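You operate a simulated robot arm through the tools that you are given. There is no shell and no other tool. Be economical: measure what you need, move in short steps, check, and stop when the job is done.

You run a simulated robot arm. Do the job below in one go: nothing can be reset, and whatever is moved stays where it is left.

Task
Put two steel scoops of sugar and one of oats into the open pan, then cover it.
Fine: the scoop goes back empty; nothing else goes in.

It is judged by the outcome, as a careful person would: the job done as asked, and still so three seconds after it is handed in. It fails if anything else is knocked over, pushed out of place, dropped, spilled or broken. Lids that push on must go on centred and level and be pressed home; caps that screw on are set level and turned clockwise until they are tight.

Robot
A 7-joint arm with a two-finger parallel gripper, fixed in place. Base frame: the origin is at the foot of the arm, x ahead of it, y to its left, z up; the work surface is at about z = 0.9. Readings come in m, rad, newtons and seconds.
With the tool pointing down near the work surface it reaches from about 0.3 to 0.68 m from the base axis. Its first joint turns from -1.152 to 1.152 rad. Payload 1.57 kg.
Tool frame: the origin (TCP) lies between the finger pads and is the grasp point; the fingertips stand 0.03 m ahead of it; z points along the fingers, y is the line along which they close. The gripper opens to 0.11 m. The fingers are 0.024 m wide and 0.012 m thick; the gripper's body (0.048 by 0.112 m) begins 0.078 m behind the TCP.
Orientation is that of the tool frame in the base frame, as [roll, pitch, yaw] about the fixed x, y, z axes, in that order (R = Rz(yaw) Ry(pitch) Rx(roll)). With the fingers straight down and closing along the base's y, the tool's x points along the base's -x, its y along +y and its z along -z.

Tools
- The arm moves only by the tool drive_tool. Its argument "increments" is a list of rows, each an object of numbers (a shift or turn left out is 0, a gripper value left out holds the last): "jaw": the opening in per cent of the stroke, from 0 (shut) to 100 (fully open); "dx", "dy", "dz": the shift along the tool's x, y, z in m; "rx", "ry", "rz": the turn, a rotation vector about the tool's x, y, z in rad. In form: [{"jaw": .., "dx": .., "dy": .., "dz": .., "rx": .., "ry": .., "rz": ..}, ...]. A call has 1 to 8 rows; each row shifts and turns the commanded pose from where the row before left it, along the tool's axes as they then stand. Each row takes 0.2 s and may step no farther than 0.05 m and 0.15 rad from the row before; otherwise, or with a gripper value out of range, the whole call is refused. A pose out of reach is approached as far as the arm can. The call stops where the force on the tool passes 40 N (or 10 N more than at its start, if that is more) or the arm is blocked; 0.2 s more then pass. Each finger travels about 0.108 m/s and halts on what it meets, pressing with about 43 N; the grip force reading is that of the motor and also rises with nothing between the fingers. The clock runs only during rows and for 0.2 s after the last one: add rows that do not move to give the fingers time. The reply holds the time, the measured pose of the TCP, the force on the tool along the base axes, the opening and the grip force, in the units named above and with some noise, with the torque about the TCP (base axes, N m) and any sound that the robot's microphone picked up.
- Cameras (640 x 400 px; columns grow to the right, rows downward): "scene" is fixed at [0.1572, -0.3806, 1.4196]; the picture's right is [0.85, -0.52, 0.00], its down [-0.22, -0.36, -0.91] and it looks along [0.47, 0.78, -0.42] (base axes); focal length 313 px, centre (320, 200). "wrist" rides on the gripper at [0.07, 0.016, -0.141] in the tool frame; the picture's right is [-0.23, 0.97, 0.00], its down [-0.86, -0.20, -0.48] and it looks along [-0.47, -0.11, 0.88] (tool axes); focal length 222 px, centre (320, 200). There is no depth. A picture from a camera that has moved, and an enlarged one, comes with that camera's place and axes in the base frame and with its lens.
- capture(camera): a new picture of that camera. The clock stands still meanwhile.
- zoom(camera, box): a new picture of the part [left, top, right, bottom] of that camera's present view, enlarged. The clock stands still meanwhile.
- close_job(): hands the job in; it is judged then, once.

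Work in short steps. Places have to be worked out from the pictures, the camera data and where the tool is seen: move nearer, look again, correct. Check each grasp and each placing, and mend what went wrong. You have 120 turns and 84 pictures in all, those below and enlarged ones among them. Open the gripper and draw the arm clear of the work before you hand the job in, unless the task says otherwise; then end with one line.

The tools are called after "Call:" by a JSON object that holds its "fn" and its "kwargs". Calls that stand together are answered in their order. drive_tool: Moves the arm, as the interface text tells. Its arguments: {"type":"object","properties":{"increments":{"type":"array"}},"required":["increments"]} The other tools are called the same way: capture (camera) takes a picture; zoom (camera, box) takes an enlarged picture of a part of a camera's view; close_job () hands the job in.

At the start:

```text
time: 0.0
tcp_pos: [0.4565, -0.0331, 1.2367]
ee_rot: [-3.141, 0.0, -3.141]
contact_force: [-0.5, 0.5, -0.2]
moment: [-0.02, -0.02, 0.0]
finger_gap: 0.1099
finger_force: 0.0
```

scene: 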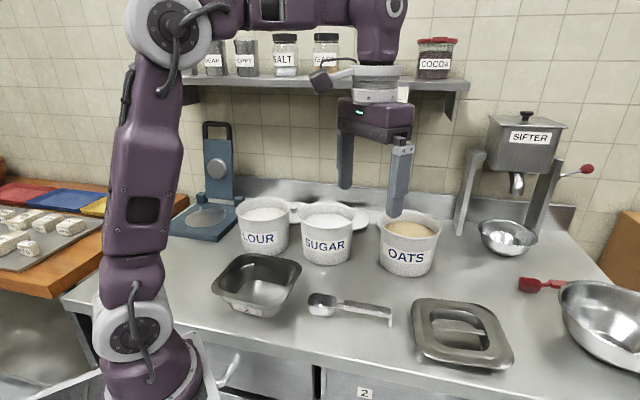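
wrist: 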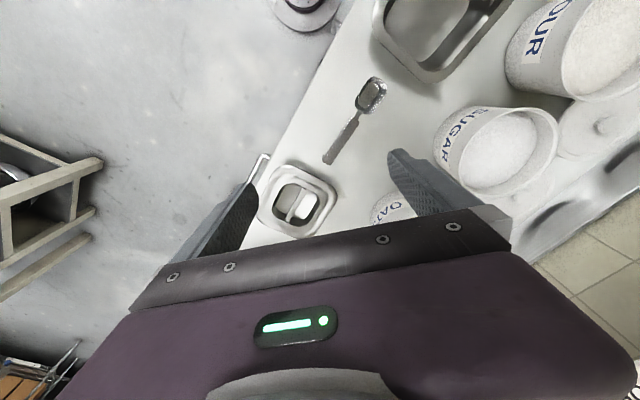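

I'll zoom in on the work area first to see the details of the scoop, pan, lid and bins.

Call:
{"fn": "zoom", "kwargs": {"camera": "scene", "box": [200, 180, 440, 330]}}

Call:
{"fn": "zoom", "kwargs": {"camera": "scene", "box": [380, 240, 540, 400]}}

Call:
{"fn": "zoom", "kwargs": {"camera": "wrist", "box": [240, 0, 560, 240]}}

```text
2.67 times, centred on (320, 255) of scene
camera zoom: at [0.1572, -0.3806, 1.4196], right [0.85, -0.52, 0.0], down [-0.22, -0.36, -0.91], along [0.47, 0.78, -0.42], focal length 834 px, centre (320, 53)
```

zoom: 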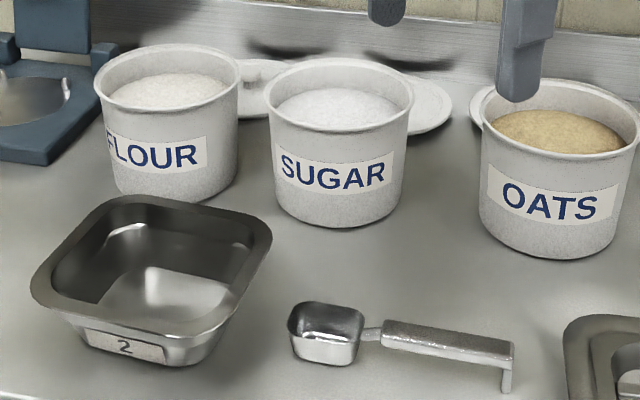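

```text
2.50 times, centred on (460, 320) of scene
camera zoom: at [0.1572, -0.3806, 1.4196], right [0.85, -0.52, 0.0], down [-0.22, -0.36, -0.91], along [0.47, 0.78, -0.42], focal length 782 px, centre (-30, -100)
```

zoom: 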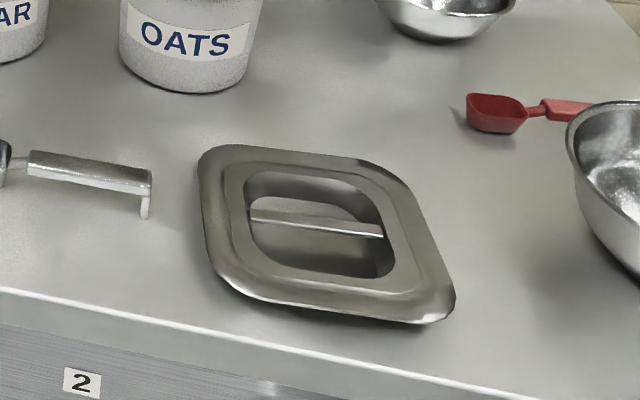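

```text
1.67 times, centred on (400, 120) of wrist
camera zoom: at [0.3862, -0.0177, 1.3783], right [0.23, 0.97, 0.0], down [0.86, -0.2, 0.48], along [0.47, -0.11, -0.88], focal length 370 px, centre (187, 333)
```

zoom: 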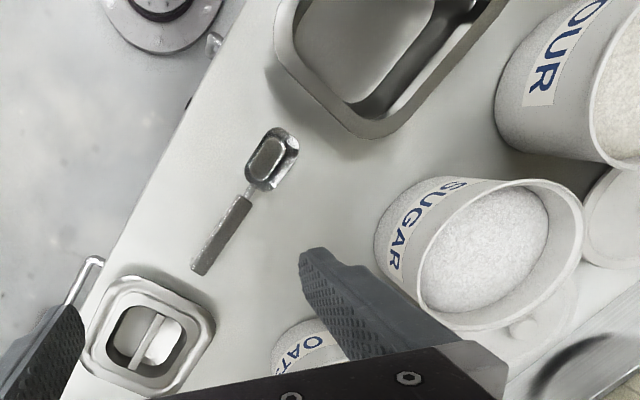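

Estimates: scoop bowl ≈ (0.437, 0.073), handle running to ≈ (0.54, −0.035), handle top at about z = 0.937; pan ≈ (0.334, 0.193); sugar ≈ (0.569, 0.263); oats ≈ (0.726, 0.11); lid ≈ (0.633, −0.133). I'll move above the handle and start turning so that tool x points to the bowl.

Call:
{"fn": "drive_tool", "kwargs": {"increments": [{"dx": -0.0115, "dy": 0.007, "dz": 0.03}, {"dx": -0.0115, "dy": 0.007, "dz": 0.03}, {"dx": -0.0115, "dy": 0.007, "dz": 0.03}, {"dx": -0.0115, "dy": 0.007, "dz": 0.03}, {"dx": -0.0115, "dy": 0.007, "dz": 0.03}, {"rz": 0.14}, {"rz": 0.14}, {"rz": 0.14}]}}

Call:
{"fn": "drive_tool", "kwargs": {"increments": [{"rz": 0.14}, {"rz": 0.13}, {"rz": 0.13}, {}]}}

Call:
{"fn": "capture", "kwargs": {"camera": "wrist"}}

Call:
{"fn": "capture", "kwargs": {"camera": "scene"}}

```text
time: 1.8
tcp_pos: [0.5153, 0.0011, 1.0869]
ee_rot: [-3.141, 0.0, 2.722]
contact_force: [-0.1, -0.3, -0.1]
moment: [-0.01, 0.01, 0.01]
finger_gap: 0.11
finger_force: 0.0
```

```text
time: 2.8
tcp_pos: [0.5145, 0.0024, 1.0853]
ee_rot: [-3.14, 0.0, 2.321]
contact_force: [0.3, 0.0, -0.7]
moment: [-0.01, -0.01, 0.02]
finger_gap: 0.11
finger_force: 0.0
```

```text
78 pictures are left
camera wrist: at [0.4781, 0.0635, 1.2284], right [0.87, 0.5, 0.0], down [0.44, -0.76, 0.48], along [0.24, -0.41, -0.88], focal length 222 px, centre (320, 200)
```

wrist: 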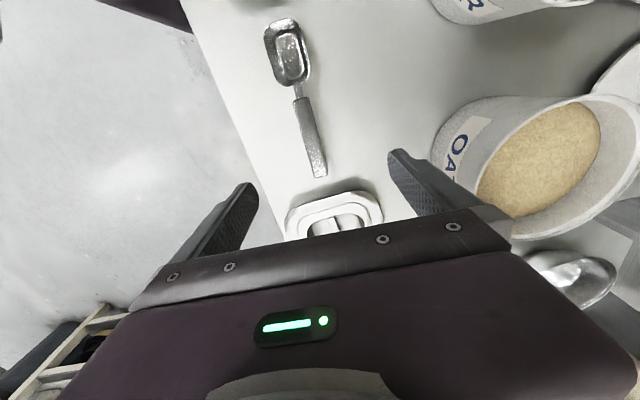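

```text
77 pictures are left
```

scene: 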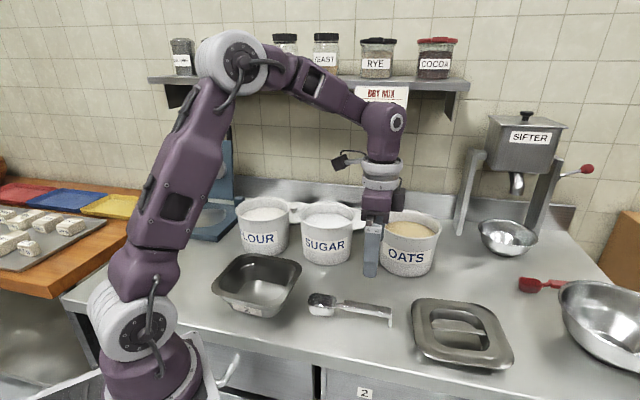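

The wrist view confirms it: handle from (0.467, 0.036) to (0.542, −0.040), direction ≈ 134.4°. I'll centre over the handle at ≈ (0.517, −0.014), reduce the opening and descend part way.

Call:
{"fn": "drive_tool", "kwargs": {"increments": [{"dx": -0.0137, "dy": -0.0094, "rz": -0.025, "jaw": 60}, {"dz": 0.04}, {"dz": 0.04}, {}]}}

Call:
{"fn": "capture", "kwargs": {"camera": "wrist"}}

Call:
{"fn": "zoom", "kwargs": {"camera": "scene", "box": [280, 200, 440, 350]}}

```text
time: 3.8
tcp_pos: [0.5161, -0.0141, 1.0062]
ee_rot: [-3.141, 0.001, 2.346]
contact_force: [0.2, 0.2, 0.2]
moment: [0.02, 0.01, 0.0]
finger_gap: 0.0659
finger_force: 0.1
```

```text
76 pictures are left
camera wrist: at [0.4779, 0.0462, 1.1486], right [0.85, 0.52, 0.0], down [0.46, -0.75, 0.48], along [0.25, -0.41, -0.88], focal length 222 px, centre (320, 200)
```

wrist: 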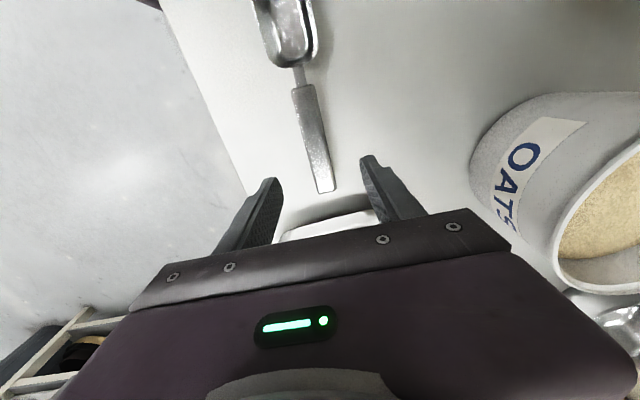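

```text
2.67 times, centred on (360, 275) of scene
camera zoom: at [0.1572, -0.3806, 1.4196], right [0.85, -0.52, 0.0], down [-0.22, -0.36, -0.91], along [0.47, 0.78, -0.42], focal length 834 px, centre (213, 0)
```

zoom: 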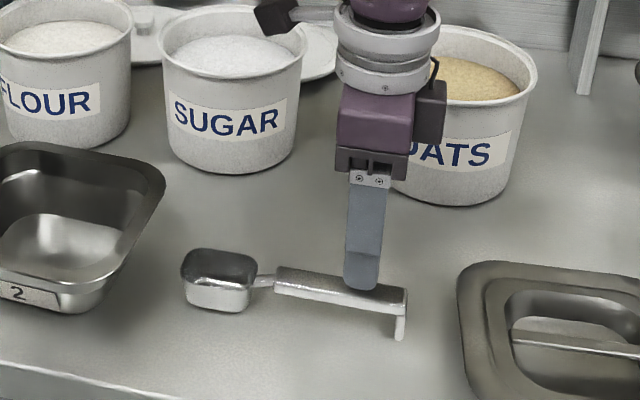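

Aligned well. Descending to z ≈ 0.938 and closing on the handle.

Call:
{"fn": "drive_tool", "kwargs": {"increments": [{"dz": 0.03}, {"dz": 0.025}, {"dz": 0.013}, {"jaw": 0}, {}, {}, {}, {}]}}

Call:
{"fn": "zoom", "kwargs": {"camera": "scene", "box": [280, 200, 440, 350]}}

```text
time: 5.6
tcp_pos: [0.5183, -0.0153, 0.9372]
ee_rot: [-3.14, 0.001, 2.348]
contact_force: [0.7, -1.2, -0.2]
moment: [-0.01, -0.04, -0.04]
finger_gap: 0.0209
finger_force: 33.7
```

```text
2.67 times, centred on (360, 275) of scene
camera zoom: at [0.1572, -0.3806, 1.4196], right [0.85, -0.52, 0.0], down [-0.22, -0.36, -0.91], along [0.47, 0.78, -0.42], focal length 834 px, centre (213, 0)
```

zoom: 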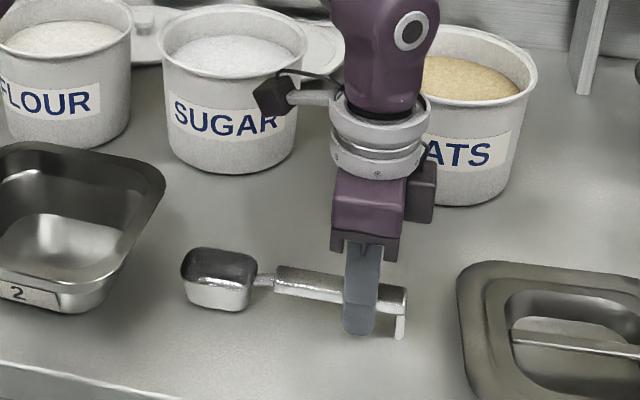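

The scoop is gripped (gap 0.021, home pose noted). I lift it straight up and check it.

Call:
{"fn": "drive_tool", "kwargs": {"increments": [{"dz": -0.02}, {"dz": -0.04}, {"dz": -0.04}, {"dz": -0.04}, {"dz": -0.04}, {"dz": -0.02}, {}]}}

Call:
{"fn": "capture", "kwargs": {"camera": "wrist"}}

Call:
{"fn": "capture", "kwargs": {"camera": "scene"}}

```text
time: 7.2
tcp_pos: [0.5158, -0.0153, 1.138]
ee_rot: [-3.142, 0.001, 2.348]
contact_force: [0.4, 0.2, -0.5]
moment: [-0.05, -0.04, -0.02]
finger_gap: 0.0209
finger_force: 34.6
```

```text
73 pictures are left
camera wrist: at [0.4774, 0.0454, 1.2807], right [0.85, 0.52, 0.0], down [0.46, -0.75, 0.48], along [0.25, -0.41, -0.88], focal length 222 px, centre (320, 200)
```

wrist: 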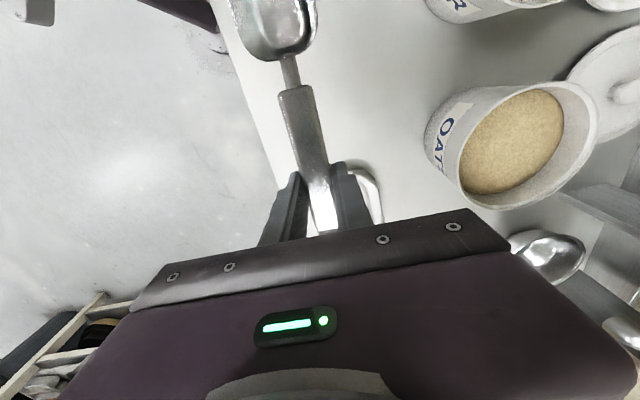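

```text
72 pictures are left
```

scene: 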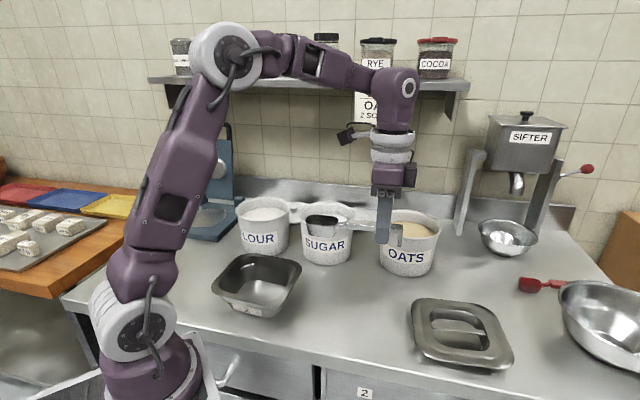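

Scoop held firmly and level. Next I rotate so the bowl points to ≈ 70° and then shift so it hangs over the sugar bin for a look.

Call:
{"fn": "drive_tool", "kwargs": {"increments": [{"rz": 0.14}, {"rz": 0.14}, {"rz": 0.14}, {"rz": 0.14}, {"rz": 0.14}, {"rz": 0.14}, {"rz": 0.14}, {"rz": 0.146}]}}

Call:
{"fn": "drive_tool", "kwargs": {"increments": [{"dx": 0.04, "dy": -0.011}, {"dx": 0.04, "dy": -0.011}, {"dx": 0.03, "dy": -0.011}, {}]}}

Call:
{"fn": "capture", "kwargs": {"camera": "wrist"}}

Call:
{"fn": "capture", "kwargs": {"camera": "scene"}}

```text
time: 9.0
tcp_pos: [0.5158, -0.0149, 1.1383]
ee_rot: [3.141, 0.0, 1.217]
contact_force: [-0.2, 0.3, -1.7]
moment: [-0.06, -0.01, 0.03]
finger_gap: 0.0211
finger_force: 34.5
```

```text
time: 10.0
tcp_pos: [0.5241, 0.0993, 1.1388]
ee_rot: [3.14, 0.0, 1.222]
contact_force: [0.8, -0.2, -0.3]
moment: [0.0, 0.01, -0.01]
finger_gap: 0.0211
finger_force: 35.0
```

```text
71 pictures are left
camera wrist: at [0.5621, 0.1595, 1.2802], right [0.84, -0.55, 0.0], down [-0.48, -0.73, 0.48], along [-0.26, -0.4, -0.88], focal length 222 px, centre (320, 200)
```

wrist: 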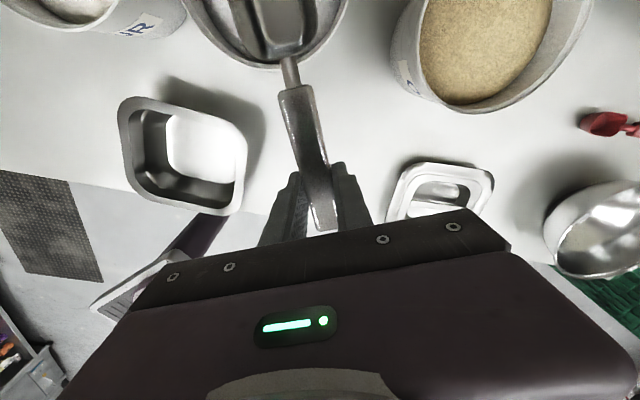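

```text
70 pictures are left
```

scene: 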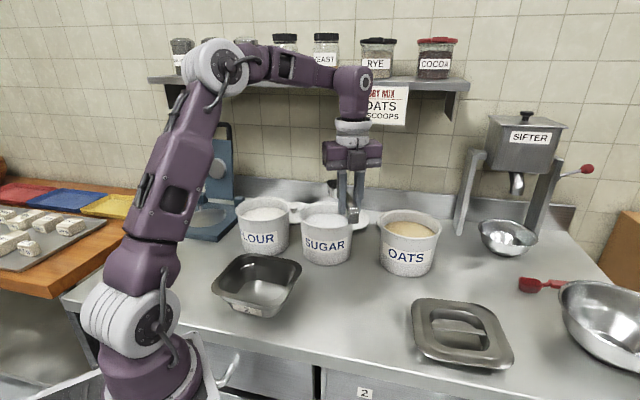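

Bins check out: sugar (0.567, 0.262), oats (0.725, 0.107). The wall card reads "oats 2 scoops", but my instructions are two of sugar and one of oats, so I go with those. I centre sideways on the sugar, then dip the bowl about 50° above it.

Call:
{"fn": "drive_tool", "kwargs": {"increments": [{"dx": 0.0415, "dy": -0.0077, "dz": 0.002}, {"dx": 0.0415, "dy": -0.0076, "dz": 0.002}, {"ry": -0.145}, {"ry": -0.145}, {"ry": -0.145}, {"ry": -0.145}, {"ry": -0.145}, {"ry": -0.148}]}}

Call:
{"fn": "capture", "kwargs": {"camera": "wrist"}}

Call:
{"fn": "zoom", "kwargs": {"camera": "scene", "box": [220, 100, 460, 290]}}

```text
time: 11.8
tcp_pos: [0.4849, 0.1566, 1.1671]
ee_rot: [3.039, 0.76, 1.208]
contact_force: [-0.1, -0.4, -0.5]
moment: [-0.05, -0.02, 0.0]
finger_gap: 0.0209
finger_force: 34.3
out of reach, approached as far as the arm can: row 5, 6, 7, 8
```

```text
69 pictures are left
camera wrist: at [0.5379, 0.2938, 1.2227], right [0.87, -0.43, 0.23], down [-0.34, -0.2, 0.92], along [-0.35, -0.88, -0.32], focal length 222 px, centre (320, 200)
```

wrist: 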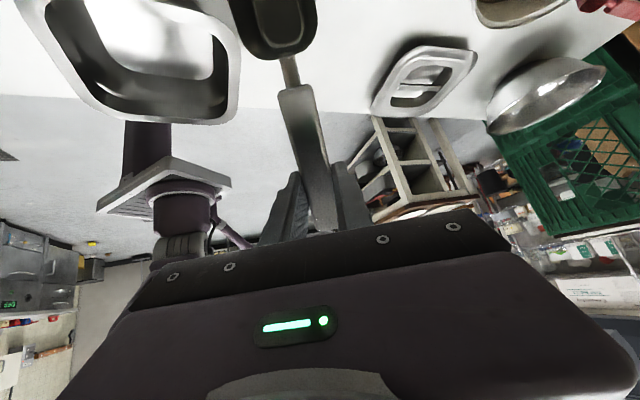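

```text
2.11 times, centred on (340, 195) of scene
camera zoom: at [0.1571, -0.3806, 1.4196], right [0.85, -0.52, 0.0], down [-0.22, -0.36, -0.91], along [0.47, 0.78, -0.42], focal length 658 px, centre (278, 210)
```

zoom: 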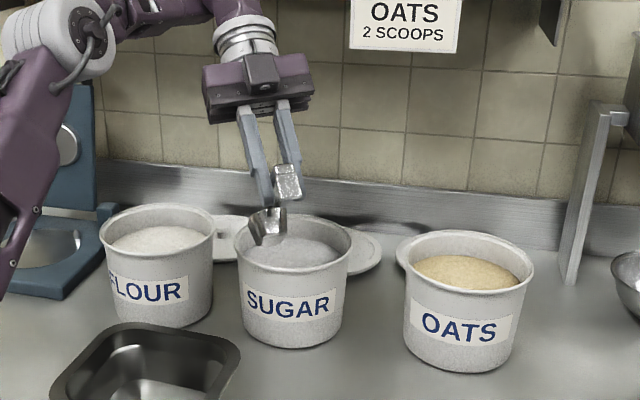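

Leaning the hand outward runs out of reach, so this grip cannot dip the bowl far enough, especially at the oats. I'll set the scoop back and regrip it with the hand slanted relative to the handle, which lets the bowl dip while the hand stays near vertical. First I undo the tilt.

Call:
{"fn": "drive_tool", "kwargs": {"increments": [{"ry": 0.148}, {"ry": 0.145}, {"ry": 0.145}, {"ry": 0.145}, {"ry": 0.145}, {"ry": 0.145}, {}]}}

```text
time: 13.4
tcp_pos: [0.4849, 0.1561, 1.1662]
ee_rot: [3.068, -0.114, 1.288]
contact_force: [-0.2, -0.9, -0.3]
moment: [-0.06, 0.03, 0.02]
finger_gap: 0.0209
finger_force: 34.2
```

The command followed the reached pose, so I level the tool and move back over the scoop's home spot.

Call:
{"fn": "drive_tool", "kwargs": {"increments": [{"rx": 0.0735, "ry": -0.114}, {"dx": -0.0388, "dy": 0.0198, "dz": 0.0115}, {"dx": -0.0388, "dy": 0.0198, "dz": 0.0115}, {"dx": -0.0388, "dy": 0.0198, "dz": 0.0115}, {"dx": -0.0388, "dy": 0.0198, "dz": 0.0115}, {}]}}

Call:
{"fn": "drive_tool", "kwargs": {"increments": [{"rz": -0.13}, {"rz": -0.13}, {"rz": -0.13}, {"rz": -0.13}, {"rz": -0.13}, {"rz": -0.13}, {"rz": -0.13}, {"rz": -0.15}]}}

Call:
{"fn": "drive_tool", "kwargs": {"increments": [{}]}}

```text
time: 14.8
tcp_pos: [0.5154, -0.0151, 1.1202]
ee_rot: [3.141, 0.002, 1.286]
contact_force: [-0.5, 0.1, 0.0]
moment: [-0.03, 0.0, -0.02]
finger_gap: 0.0212
finger_force: 34.5
```

```text
time: 16.6
tcp_pos: [0.5173, -0.0144, 1.1202]
ee_rot: [-3.14, 0.0, 2.346]
contact_force: [0.2, -0.2, -1.8]
moment: [-0.05, -0.01, -0.02]
finger_gap: 0.0211
finger_force: 34.2
```

```text
time: 17.0
tcp_pos: [0.5164, -0.0149, 1.1198]
ee_rot: [-3.139, 0.0, 2.344]
contact_force: [-0.2, 0.5, -1.5]
moment: [-0.03, -0.02, 0.0]
finger_gap: 0.021
finger_force: 34.7
```

Level and over home. Lowering to z ≈ 0.938.

Call:
{"fn": "drive_tool", "kwargs": {"increments": [{"dz": 0.045}, {"dz": 0.045}, {"dz": 0.045}, {"dz": 0.03}, {"dz": 0.012}, {"dz": 0.004}, {}]}}

Call:
{"fn": "zoom", "kwargs": {"camera": "scene", "box": [280, 200, 440, 350]}}

```text
time: 18.6
tcp_pos: [0.5162, -0.0159, 0.9393]
ee_rot: [-3.14, 0.002, 2.345]
contact_force: [1.1, -0.5, 6.4]
moment: [0.69, 0.62, -0.05]
finger_gap: 0.0212
finger_force: 34.3
```

```text
2.67 times, centred on (360, 275) of scene
camera zoom: at [0.1571, -0.3806, 1.4196], right [0.85, -0.52, 0.0], down [-0.22, -0.36, -0.91], along [0.47, 0.78, -0.42], focal length 834 px, centre (213, 0)
```

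zoom: 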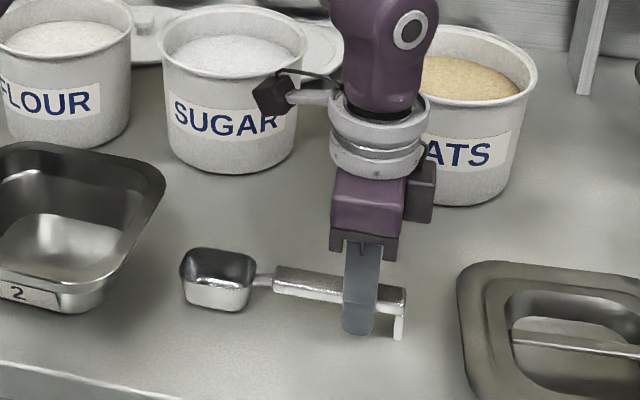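

Scoop resting on the table. I open modestly, shift 5 mm toward the handle's end, and lean the hand so the fingers point toward the bowl.

Call:
{"fn": "drive_tool", "kwargs": {"increments": [{"jaw": 42}, {}, {"dx": -0.005, "dz": -0.003, "ry": 0.13}, {"ry": 0.14}, {"ry": 0.14}, {"ry": 0.14}, {"ry": 0.14}, {"ry": 0.14}]}}

Call:
{"fn": "drive_tool", "kwargs": {"increments": [{"ry": 0.13}, {}]}}

Call:
{"fn": "zoom", "kwargs": {"camera": "scene", "box": [280, 200, 440, 350]}}

Call:
{"fn": "capture", "kwargs": {"camera": "wrist"}}

```text
time: 20.4
tcp_pos: [0.5203, -0.0181, 0.9422]
ee_rot: [-3.141, -0.832, 2.34]
contact_force: [0.0, -0.7, -0.5]
moment: [0.05, -0.02, 0.01]
finger_gap: 0.0462
finger_force: 0.1
```

```text
time: 21.0
tcp_pos: [0.52, -0.02, 0.9427]
ee_rot: [-3.139, -0.96, 2.34]
contact_force: [0.3, -0.5, 0.1]
moment: [0.01, -0.05, 0.02]
finger_gap: 0.0463
finger_force: 0.0
```

```text
2.67 times, centred on (360, 275) of scene
camera zoom: at [0.1572, -0.3806, 1.4196], right [0.85, -0.52, 0.0], down [-0.22, -0.36, -0.91], along [0.47, 0.78, -0.42], focal length 834 px, centre (213, 0)
```

zoom: 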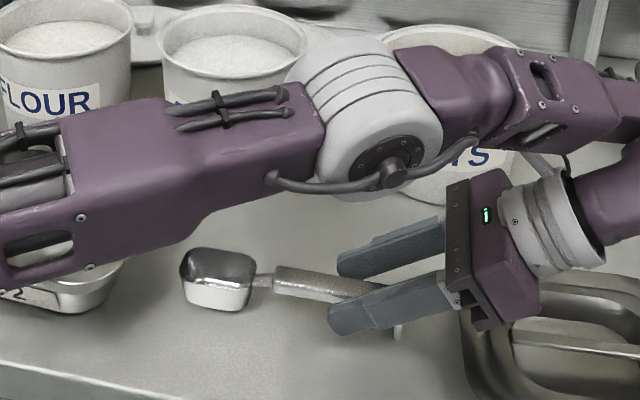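

```text
65 pictures are left
camera wrist: at [0.5838, -0.0621, 1.0812], right [0.79, 0.59, -0.19], down [0.47, -0.77, -0.43], along [-0.4, 0.25, -0.89], focal length 222 px, centre (320, 200)
```

wrist: 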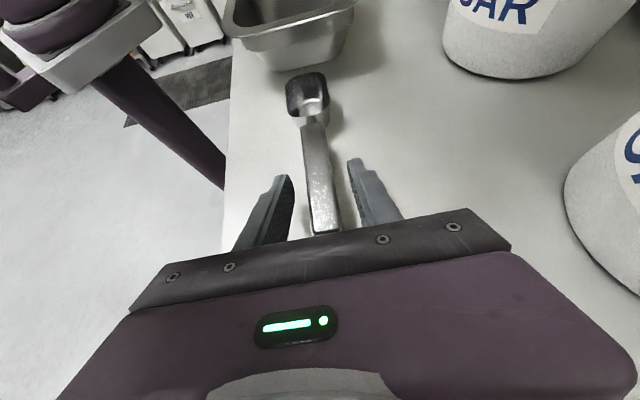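

The fingers flank the handle, hand leaned 55°. I lower 6 mm and close.

Call:
{"fn": "drive_tool", "kwargs": {"increments": [{"dx": -0.0049, "dz": 0.0034}, {"jaw": 0}, {}, {}, {}]}}

Call:
{"fn": "capture", "kwargs": {"camera": "wrist"}}

```text
time: 22.2
tcp_pos: [0.5195, -0.0188, 0.9364]
ee_rot: [-3.136, -0.961, 2.34]
contact_force: [-0.8, 1.4, 0.3]
moment: [0.11, 0.08, 0.02]
finger_gap: 0.0213
finger_force: 34.6
```

```text
64 pictures are left
camera wrist: at [0.5838, -0.0619, 1.0757], right [0.79, 0.59, -0.19], down [0.47, -0.77, -0.42], along [-0.39, 0.25, -0.89], focal length 222 px, centre (320, 200)
```

wrist: 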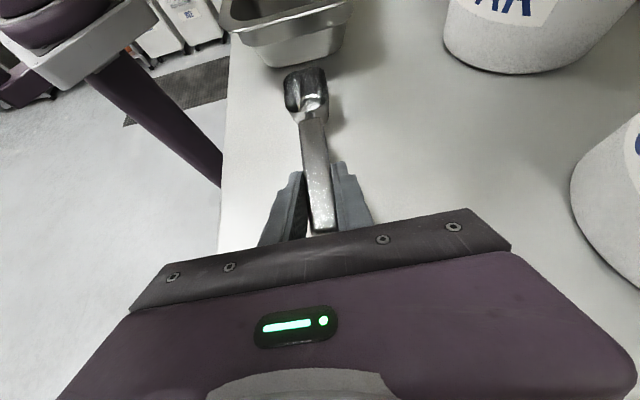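

Gripped (gap 0.0213). Lifting straight up with the new lean.

Call:
{"fn": "drive_tool", "kwargs": {"increments": [{"dx": 0.0164, "dz": -0.01145}, {"dx": 0.0328, "dz": -0.0229}, {"dx": 0.0328, "dz": -0.0229}, {"dx": 0.0328, "dz": -0.0229}, {"dx": 0.0328, "dz": -0.0229}, {"dx": 0.0328, "dz": -0.0229}, {}]}}

Call:
{"fn": "drive_tool", "kwargs": {"increments": [{"rx": -0.1147, "rz": 0.0802}, {"rx": -0.1147, "rz": 0.0802}, {"rx": -0.1147, "rz": 0.0802}, {"rx": -0.1147, "rz": 0.0802}, {"rx": -0.1147, "rz": 0.0802}, {"rx": -0.1147, "rz": 0.0802}, {"rx": -0.1147, "rz": 0.0802}, {"rx": -0.1147, "rz": 0.0802}]}}

Call:
{"fn": "capture", "kwargs": {"camera": "scene"}}

Call:
{"fn": "capture", "kwargs": {"camera": "wrist"}}

```text
time: 23.8
tcp_pos: [0.5189, -0.0182, 1.0159]
ee_rot: [-3.14, -0.958, 2.339]
contact_force: [0.3, -0.3, -0.8]
moment: [-0.02, -0.05, -0.02]
finger_gap: 0.0215
finger_force: 34.5
out of reach, approached as far as the arm can: row 3, 4, 5, 6
```

```text
time: 25.6
tcp_pos: [0.5204, -0.0191, 1.0151]
ee_rot: [-3.14, -0.958, 1.221]
contact_force: [1.0, -0.3, -1.5]
moment: [-0.09, 0.0, 0.0]
finger_gap: 0.0213
finger_force: 34.7
```

```text
63 pictures are left
```

scene: 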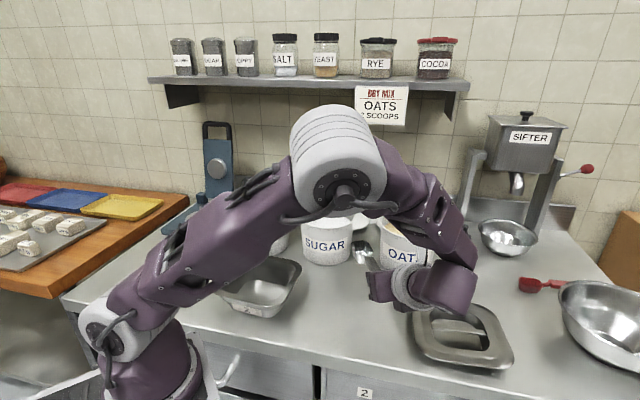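

```text
62 pictures are left
camera wrist: at [0.5094, -0.0966, 1.1544], right [0.87, -0.46, -0.19], down [-0.49, -0.76, -0.42], along [0.05, 0.46, -0.89], focal length 222 px, centre (320, 200)
```

wrist: 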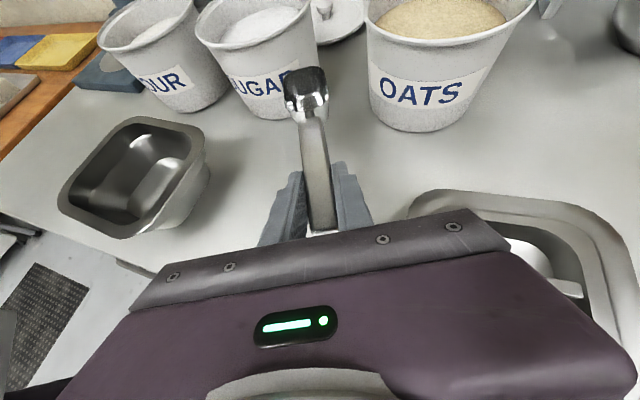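

The higher lift was limited in the earlier direction; in the present direction it should work. The bowl is at about (0.56, 0.094), clear of the bins; lifting 0.1 m.

Call:
{"fn": "drive_tool", "kwargs": {"increments": [{"dx": 0.0328, "dz": -0.0229}, {"dx": 0.0328, "dz": -0.0229}, {"dx": 0.0164, "dz": -0.01145}, {}]}}

Call:
{"fn": "capture", "kwargs": {"camera": "wrist"}}

Call:
{"fn": "capture", "kwargs": {"camera": "scene"}}

```text
time: 26.6
tcp_pos: [0.5237, -0.0195, 1.1148]
ee_rot: [-3.14, -0.957, 1.224]
contact_force: [0.5, -1.0, -0.6]
moment: [0.0, 0.01, 0.02]
finger_gap: 0.0212
finger_force: 34.5
```

```text
61 pictures are left
camera wrist: at [0.5123, -0.0966, 1.2539], right [0.87, -0.45, -0.19], down [-0.49, -0.76, -0.42], along [0.05, 0.46, -0.89], focal length 222 px, centre (320, 200)
```

wrist: 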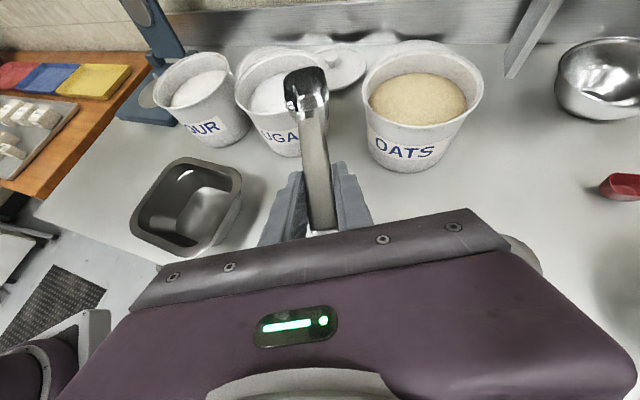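

```text
60 pictures are left
```

scene: 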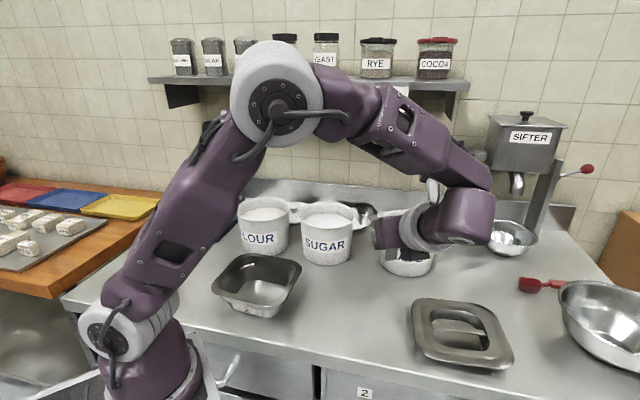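

Good: this posture reaches well and the wrist camera sees the bins. I move so the bowl is over the sugar, then dip it 50° above the surface.

Call:
{"fn": "drive_tool", "kwargs": {"increments": [{"dx": 0.0255, "dy": -0.011, "dz": 0.0285}, {"dx": 0.0255, "dy": -0.011, "dz": 0.0285}, {"dx": 0.0255, "dy": -0.011, "dz": 0.0285}, {"dx": 0.0255, "dy": -0.011, "dz": 0.0285}, {"dx": 0.0255, "dy": -0.011, "dz": 0.0285}, {}]}}

Call:
{"fn": "drive_tool", "kwargs": {"increments": [{"ry": -0.1455}, {"ry": -0.1455}, {"ry": -0.1455}, {"ry": -0.1455}, {"ry": -0.1455}, {"ry": -0.1455}, {}]}}

Call:
{"fn": "capture", "kwargs": {"camera": "wrist"}}

Call:
{"fn": "zoom", "kwargs": {"camera": "scene", "box": [220, 100, 460, 290]}}

```text
time: 28.0
tcp_pos: [0.5325, 0.1789, 1.1352]
ee_rot: [-3.141, -0.959, 1.223]
contact_force: [0.5, -0.6, -1.3]
moment: [-0.01, 0.02, -0.03]
finger_gap: 0.0214
finger_force: 34.4
```

```text
time: 29.6
tcp_pos: [0.5333, 0.1779, 1.1372]
ee_rot: [-3.142, -0.082, 1.223]
contact_force: [-0.2, -0.7, -1.0]
moment: [-0.01, -0.01, -0.01]
finger_gap: 0.0212
finger_force: 34.5
```

```text
59 pictures are left
camera wrist: at [0.5674, 0.2264, 1.2847], right [0.84, -0.54, -0.02], down [-0.49, -0.77, 0.41], along [-0.24, -0.33, -0.91], focal length 222 px, centre (320, 200)
```

wrist: 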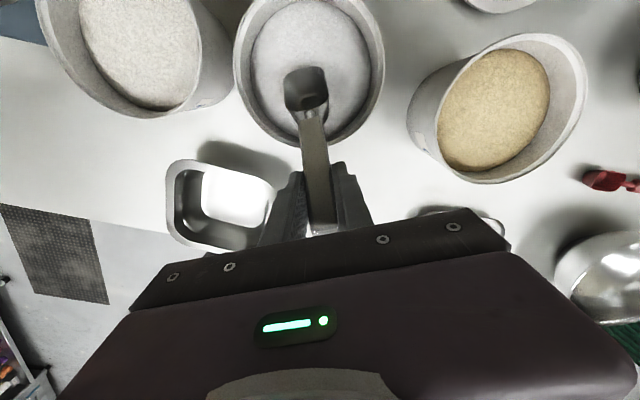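

```text
2.11 times, centred on (340, 195) of scene
camera zoom: at [0.1572, -0.3806, 1.4196], right [0.85, -0.52, 0.0], down [-0.22, -0.36, -0.91], along [0.47, 0.78, -0.42], focal length 658 px, centre (278, 210)
```

zoom: 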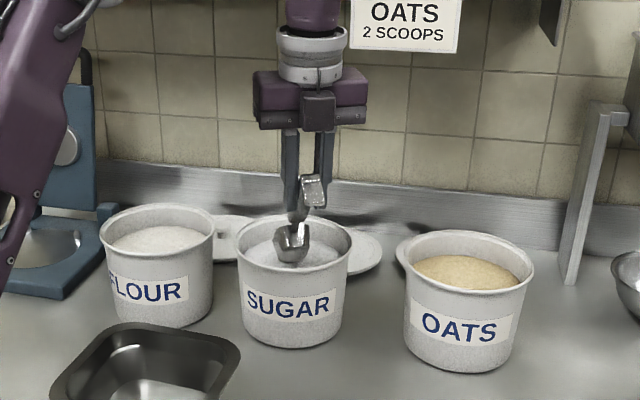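

The bowl is over the sugar with rim centre ≈ (0.57, 0.258). I lower it in steps into the sugar.

Call:
{"fn": "drive_tool", "kwargs": {"increments": [{"dx": -0.0016, "dy": 0.004, "dz": 0.02}, {"dx": -0.0016, "dz": 0.02}, {"dx": -0.0012, "dz": 0.015}, {"dx": -0.0008, "dz": 0.01}, {}]}}

Call:
{"fn": "capture", "kwargs": {"camera": "wrist"}}

Call:
{"fn": "zoom", "kwargs": {"camera": "scene", "box": [280, 160, 400, 260]}}

```text
time: 30.8
tcp_pos: [0.537, 0.1774, 1.0716]
ee_rot: [3.141, -0.084, 1.224]
contact_force: [-0.3, -0.8, -2.2]
moment: [-0.05, 0.01, 0.02]
finger_gap: 0.0214
finger_force: 34.5
```

```text
57 pictures are left
camera wrist: at [0.5712, 0.2248, 1.2194], right [0.84, -0.54, -0.02], down [-0.49, -0.77, 0.4], along [-0.23, -0.33, -0.91], focal length 222 px, centre (320, 200)
```

wrist: 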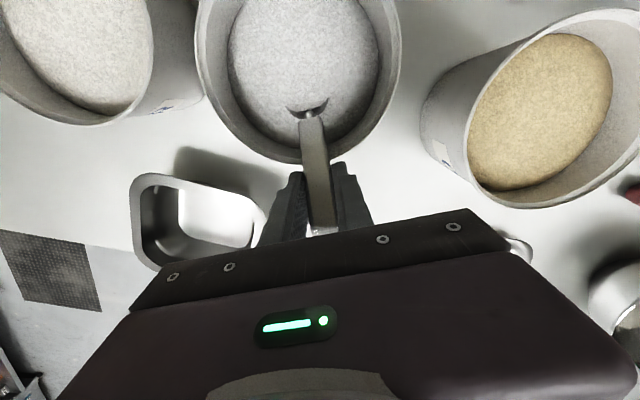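

```text
4.00 times, centred on (340, 210) of scene
camera zoom: at [0.1572, -0.3806, 1.4196], right [0.85, -0.52, 0.0], down [-0.22, -0.36, -0.91], along [0.47, 0.78, -0.42], focal length 1251 px, centre (240, 160)
```

zoom: 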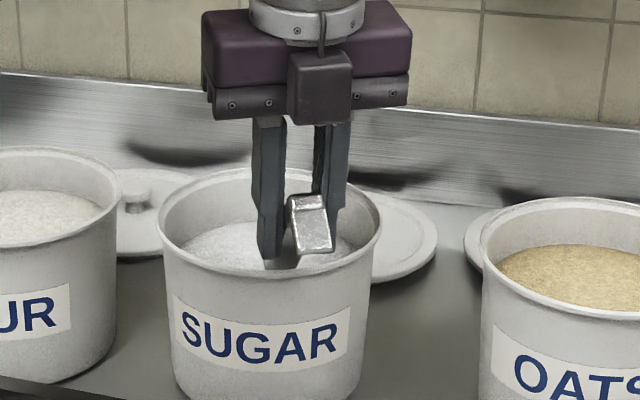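

The bowl is nearly buried with no resistance. I push forward and roll it up level while rising over the rim.

Call:
{"fn": "drive_tool", "kwargs": {"increments": [{"dx": 0.0237, "dz": 0.005}, {"dx": -0.0124, "dz": 0.0026, "ry": 0.14}, {"dx": -0.01, "dz": -0.0023, "ry": 0.14}, {"dx": -0.0078, "dz": -0.003, "ry": 0.14}, {"dx": -0.0061, "dz": -0.0017, "ry": 0.14}, {"dx": -0.0031, "dz": -0.0032, "ry": 0.15}, {"dx": -0.0001, "dz": -0.0019, "ry": 0.15}, {}]}}

Call:
{"fn": "capture", "kwargs": {"camera": "wrist"}}

Call:
{"fn": "zoom", "kwargs": {"camera": "scene", "box": [280, 160, 400, 260]}}

```text
time: 32.6
tcp_pos: [0.5323, 0.159, 1.0666]
ee_rot: [-3.141, -0.945, 1.224]
contact_force: [0.6, -0.1, -2.0]
moment: [-0.09, 0.01, 0.01]
finger_gap: 0.0212
finger_force: 34.3
```

```text
55 pictures are left
camera wrist: at [0.5205, 0.0836, 1.2068], right [0.87, -0.46, -0.18], down [-0.49, -0.77, -0.41], along [0.05, 0.45, -0.89], focal length 222 px, centre (320, 200)
```

wrist: 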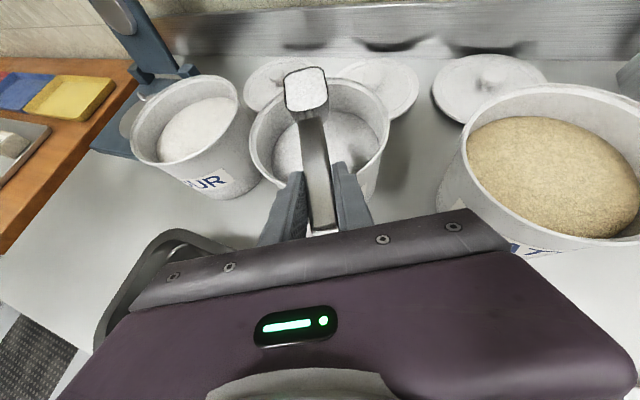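

```text
4.00 times, centred on (340, 210) of scene
camera zoom: at [0.1572, -0.3806, 1.4196], right [0.85, -0.52, 0.0], down [-0.22, -0.36, -0.91], along [0.47, 0.78, -0.42], focal length 1251 px, centre (240, 160)
```

zoom: 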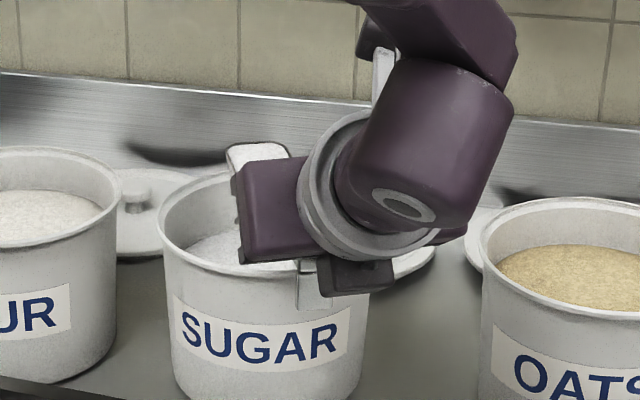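

The scoop came up full; let me see how full, level or heaped, before moving away.

Call:
{"fn": "zoom", "kwargs": {"camera": "wrist", "box": [240, 40, 380, 130]}}

Call:
{"fn": "drive_tool", "kwargs": {"increments": [{"ry": 0.012, "dx": 0.0245, "dz": -0.0172}, {"dx": 0.0245, "dz": -0.0172}, {"dx": 0.0164, "dz": -0.0115}, {}]}}

Call:
{"fn": "capture", "kwargs": {"camera": "wrist"}}

Call:
{"fn": "capture", "kwargs": {"camera": "scene"}}

```text
4.44 times, centred on (310, 85) of wrist
camera zoom: at [0.5205, 0.0836, 1.2068], right [0.87, -0.46, -0.18], down [-0.49, -0.77, -0.41], along [0.05, 0.45, -0.89], focal length 987 px, centre (364, 711)
```

zoom: 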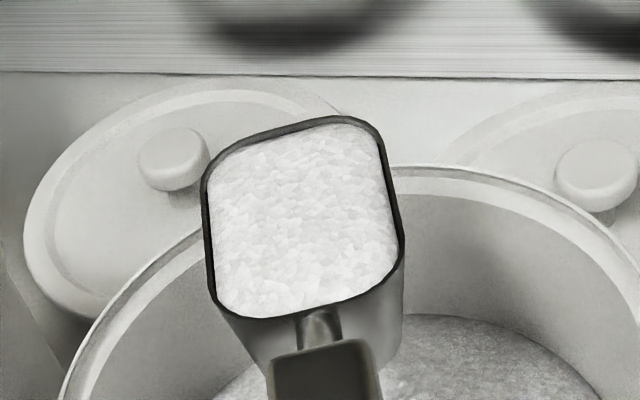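

```text
time: 33.6
tcp_pos: [0.5313, 0.1593, 1.1451]
ee_rot: [3.141, -0.956, 1.225]
contact_force: [0.0, 0.3, -1.1]
moment: [-0.09, 0.05, 0.01]
finger_gap: 0.0214
finger_force: 34.8
```

```text
52 pictures are left
camera wrist: at [0.5197, 0.0824, 1.2849], right [0.87, -0.45, -0.19], down [-0.49, -0.76, -0.42], along [0.05, 0.46, -0.89], focal length 222 px, centre (320, 200)
```

wrist: 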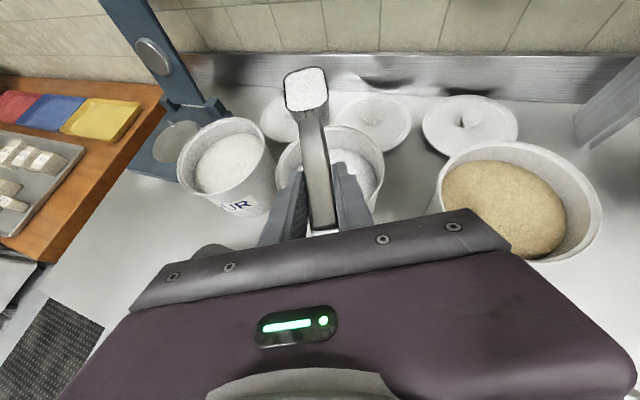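

```text
51 pictures are left
```

scene: 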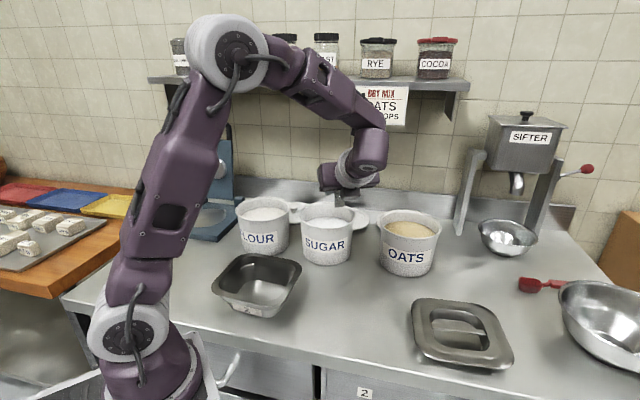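

A neat level scoopful. I carry it level toward the pan, swinging the bowl to ≈ 110° on the way.

Call:
{"fn": "drive_tool", "kwargs": {"increments": [{"dx": -0.0147, "dy": -0.024, "dz": -0.0208, "rx": 0.1144, "rz": -0.0806}, {"dx": -0.0126, "dy": -0.0273, "dz": -0.0178, "rx": 0.1144, "rz": -0.0806}, {"dx": -0.0103, "dy": -0.0301, "dz": -0.0145, "rx": 0.1144, "rz": -0.0806}, {"dx": -0.0077, "dy": -0.0323, "dz": -0.0109, "rx": 0.1144, "rz": -0.0806}, {"dx": -0.0051, "dy": -0.0338, "dz": -0.0072, "rx": 0.1144, "rz": -0.0806}, {}]}}

Call:
{"fn": "capture", "kwargs": {"camera": "wrist"}}

Call:
{"fn": "capture", "kwargs": {"camera": "scene"}}

```text
time: 35.0
tcp_pos: [0.3727, 0.081, 1.1447]
ee_rot: [-3.14, -0.956, 1.926]
contact_force: [0.4, 0.0, -0.4]
moment: [-0.05, -0.03, 0.01]
finger_gap: 0.0216
finger_force: 34.6
```

```text
50 pictures are left
camera wrist: at [0.4139, 0.0147, 1.2839], right [0.96, 0.21, -0.19], down [0.12, -0.9, -0.42], along [-0.26, 0.38, -0.89], focal length 222 px, centre (320, 200)
```

wrist: 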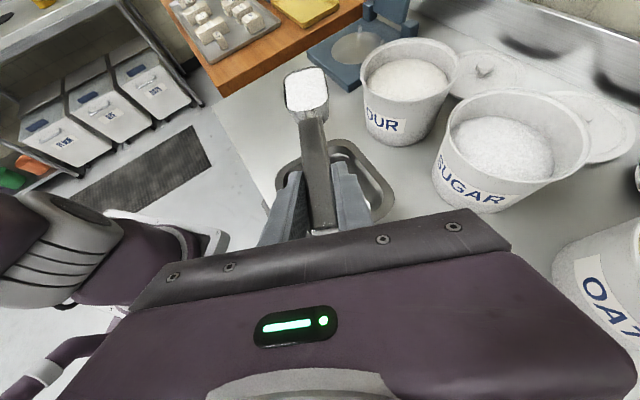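

```text
49 pictures are left
```

scene: 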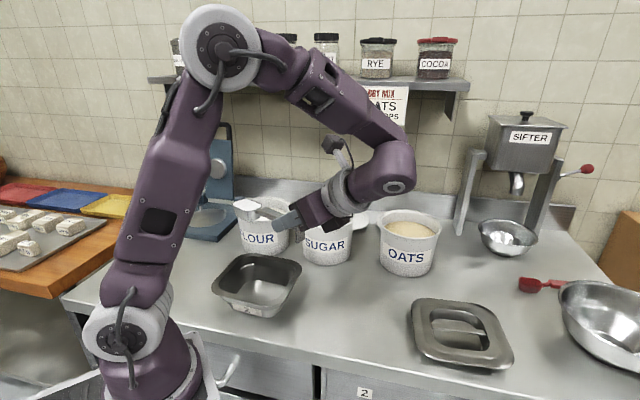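

Level and full, bowl over the pan centre (≈ (0.339, 0.191)). I lower and tip it progressively, keeping the bowl over the pan.

Call:
{"fn": "drive_tool", "kwargs": {"increments": [{"dx": -0.0119, "dy": 0.003, "dz": -0.0024, "ry": -0.14}, {"dx": -0.0075, "dy": 0.003, "dz": 0.0118, "ry": -0.14}, {"dx": -0.0013, "dz": 0.0107, "ry": -0.14}, {"dx": 0.0042, "dz": 0.0087, "ry": -0.14}, {"dx": 0.0085, "dz": 0.0051, "ry": -0.14}, {"dx": 0.0119, "dz": 0.001, "ry": -0.14}, {"dx": 0.0134, "dz": -0.0007, "ry": -0.14}, {"dx": 0.0145, "dz": -0.0017, "ry": -0.14}]}}

Call:
{"fn": "capture", "kwargs": {"camera": "wrist"}}

Call:
{"fn": "zoom", "kwargs": {"camera": "scene", "box": [180, 160, 340, 320]}}

```text
time: 36.8
tcp_pos: [0.3606, 0.1375, 1.1139]
ee_rot: [3.141, 0.166, 1.925]
contact_force: [-0.3, -0.8, -1.3]
moment: [-0.01, 0.0, 0.02]
finger_gap: 0.0211
finger_force: 34.5
```

```text
48 pictures are left
camera wrist: at [0.343, 0.2283, 1.2427], right [0.99, 0.13, 0.04], down [0.08, -0.79, 0.61], along [0.11, -0.6, -0.79], focal length 222 px, centre (320, 200)
```

wrist: 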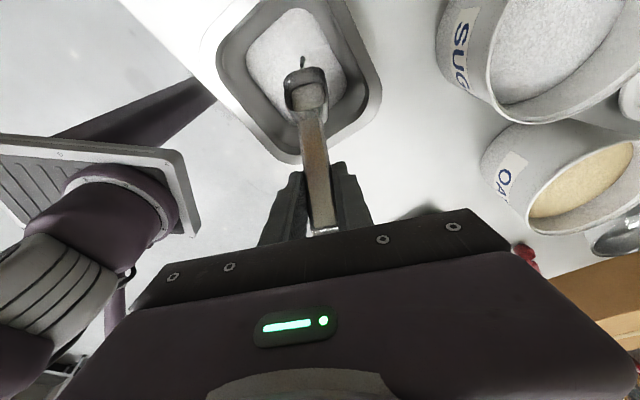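

```text
2.50 times, centred on (260, 240) of scene
camera zoom: at [0.1572, -0.3806, 1.4196], right [0.85, -0.52, 0.0], down [-0.22, -0.36, -0.91], along [0.47, 0.78, -0.42], focal length 782 px, centre (470, 100)
```

zoom: 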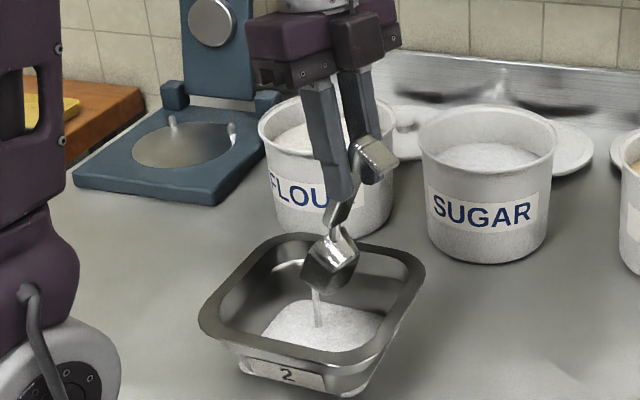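

The sugar is running into the pan. I tip it a bit past vertical to empty it and wait.

Call:
{"fn": "drive_tool", "kwargs": {"increments": [{"dx": 0.0152, "dz": -0.0037, "ry": -0.14}, {"dx": 0.0144, "dz": -0.0085, "ry": -0.14}, {"dx": 0.0142, "dz": -0.009, "ry": -0.14}, {"dx": 0.0146, "dz": -0.0085, "ry": -0.14}, {}, {}, {}]}}

Call:
{"fn": "capture", "kwargs": {"camera": "wrist"}}

Call:
{"fn": "zoom", "kwargs": {"camera": "scene", "box": [180, 160, 340, 320]}}

```text
time: 38.4
tcp_pos: [0.3375, 0.1993, 1.1194]
ee_rot: [-3.141, 0.724, 1.923]
contact_force: [-1.1, 0.4, -1.2]
moment: [0.01, 0.02, 0.03]
finger_gap: 0.0211
finger_force: 34.6
```

```text
46 pictures are left
camera wrist: at [0.3014, 0.3402, 1.1806], right [0.97, 0.18, 0.15], down [-0.08, -0.37, 0.92], along [0.22, -0.91, -0.35], focal length 222 px, centre (320, 200)
```

wrist: 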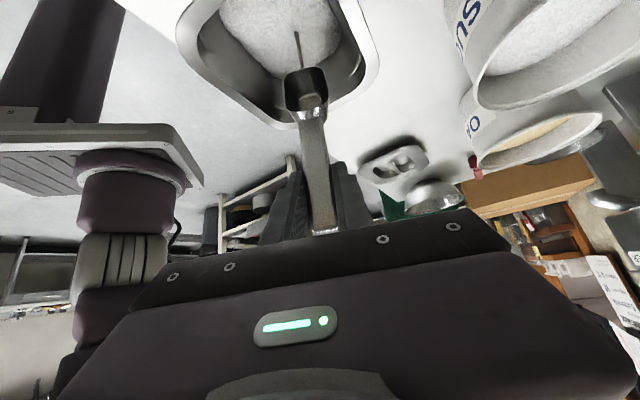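

```text
2.50 times, centred on (260, 240) of scene
camera zoom: at [0.1572, -0.3806, 1.4196], right [0.85, -0.52, 0.0], down [-0.22, -0.36, -0.91], along [0.47, 0.78, -0.42], focal length 782 px, centre (470, 100)
```

zoom: 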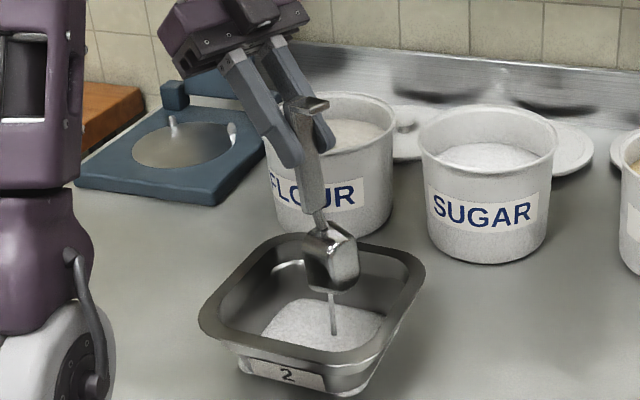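

A thin stream still runs; I wait for it to finish.

Call:
{"fn": "drive_tool", "kwargs": {"increments": [{"ry": -0.1}, {}, {}, {}, {}, {}, {}, {}]}}

Call:
{"fn": "zoom", "kwargs": {"camera": "scene", "box": [210, 210, 310, 320]}}

Call:
{"fn": "zoom", "kwargs": {"camera": "wrist", "box": [200, 0, 400, 130]}}

```text
time: 40.2
tcp_pos: [0.3381, 0.1987, 1.1201]
ee_rot: [-3.14, 0.824, 1.924]
contact_force: [-0.2, -0.3, -0.6]
moment: [0.03, 0.03, -0.01]
finger_gap: 0.0213
finger_force: 35.2
```

```text
3.64 times, centred on (260, 265) of scene
camera zoom: at [0.1572, -0.3806, 1.4196], right [0.85, -0.52, 0.0], down [-0.22, -0.36, -0.91], along [0.47, 0.78, -0.42], focal length 1137 px, centre (538, -36)
```

zoom: 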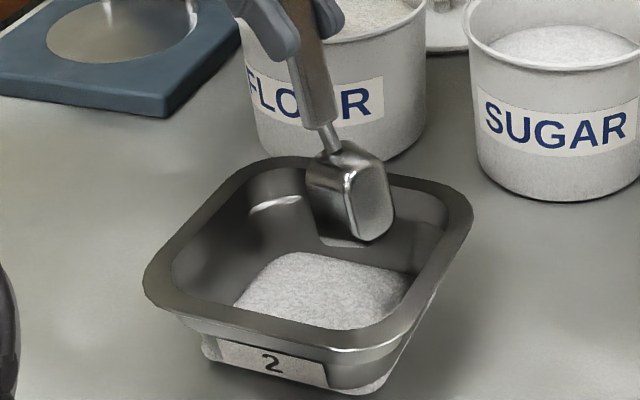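

```text
3.08 times, centred on (300, 65) of wrist
camera zoom: at [0.3003, 0.3454, 1.1662], right [0.97, 0.19, 0.17], down [-0.11, -0.28, 0.95], along [0.23, -0.94, -0.26], focal length 684 px, centre (382, 615)
```

zoom: 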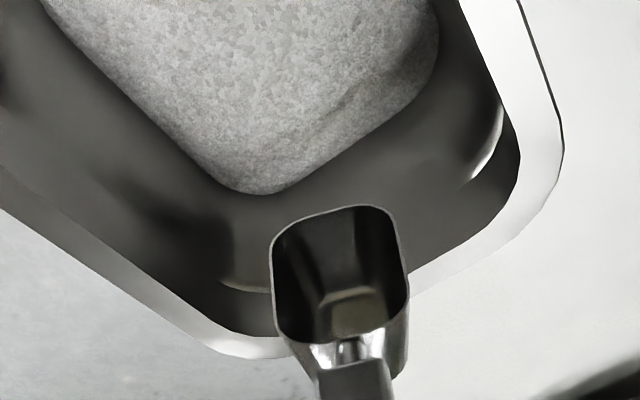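

The scoop is empty: one sugar delivered. I bring the scoop back up and travel high to the sugar again.

Call:
{"fn": "drive_tool", "kwargs": {"increments": [{"ry": 0.14}, {"ry": 0.14}, {"ry": 0.14}, {"ry": 0.14}, {"ry": 0.14}, {"ry": 0.14}, {"ry": 0.14}, {"ry": 0.14}]}}

Call:
{"fn": "drive_tool", "kwargs": {"increments": [{"ry": 0.14}, {"dx": 0.019, "dz": -0.0408}, {"dx": -0.0161, "dy": 0.0356, "dz": -0.0075, "rx": -0.0591, "rz": 0.1269}, {"dx": -0.0115, "dy": 0.0378, "dz": -0.0054, "rx": -0.0591, "rz": 0.1269}, {"dx": -0.0066, "dy": 0.0392, "dz": -0.0031, "rx": -0.0591, "rz": 0.1269}, {"dx": -0.0015, "dy": 0.0398, "dz": -0.0007, "rx": -0.0591, "rz": 0.1269}, {"dx": 0.0034, "dy": 0.0397, "dz": 0.0016, "rx": -0.0591, "rz": 0.1269}, {}]}}

```text
time: 42.0
tcp_pos: [0.3385, 0.1993, 1.1207]
ee_rot: [3.141, -0.297, 1.922]
contact_force: [-0.6, -1.0, -0.6]
moment: [-0.03, 0.0, 0.03]
finger_gap: 0.0213
finger_force: 34.1
```

```text
time: 43.8
tcp_pos: [0.5362, 0.1773, 1.1641]
ee_rot: [3.141, -0.436, 1.221]
contact_force: [0.0, -0.1, -0.8]
moment: [-0.06, -0.01, 0.01]
finger_gap: 0.0214
finger_force: 34.0
```

On target. Dip and descend into the sugar the same way as before.

Call:
{"fn": "drive_tool", "kwargs": {"increments": [{"dx": -0.0114, "dz": 0.0245, "ry": -0.118}, {"ry": -0.118}, {"ry": -0.118}, {"dx": -0.0016, "dz": 0.02}, {"dx": -0.0016, "dz": 0.02}, {"dx": -0.0012, "dz": 0.015}, {"dx": -0.0008, "dz": 0.01}, {}]}}

Call:
{"fn": "capture", "kwargs": {"camera": "wrist"}}

```text
time: 45.6
tcp_pos: [0.5355, 0.176, 1.0715]
ee_rot: [3.141, -0.082, 1.224]
contact_force: [-0.1, -0.9, -1.0]
moment: [-0.03, -0.02, -0.04]
finger_gap: 0.0215
finger_force: 34.5
```

```text
42 pictures are left
camera wrist: at [0.5696, 0.2248, 1.2188], right [0.84, -0.54, -0.02], down [-0.49, -0.77, 0.41], along [-0.24, -0.33, -0.91], focal length 222 px, centre (320, 200)
```

wrist: 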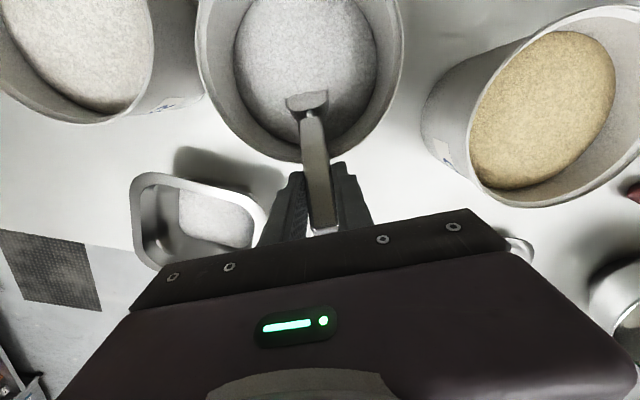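

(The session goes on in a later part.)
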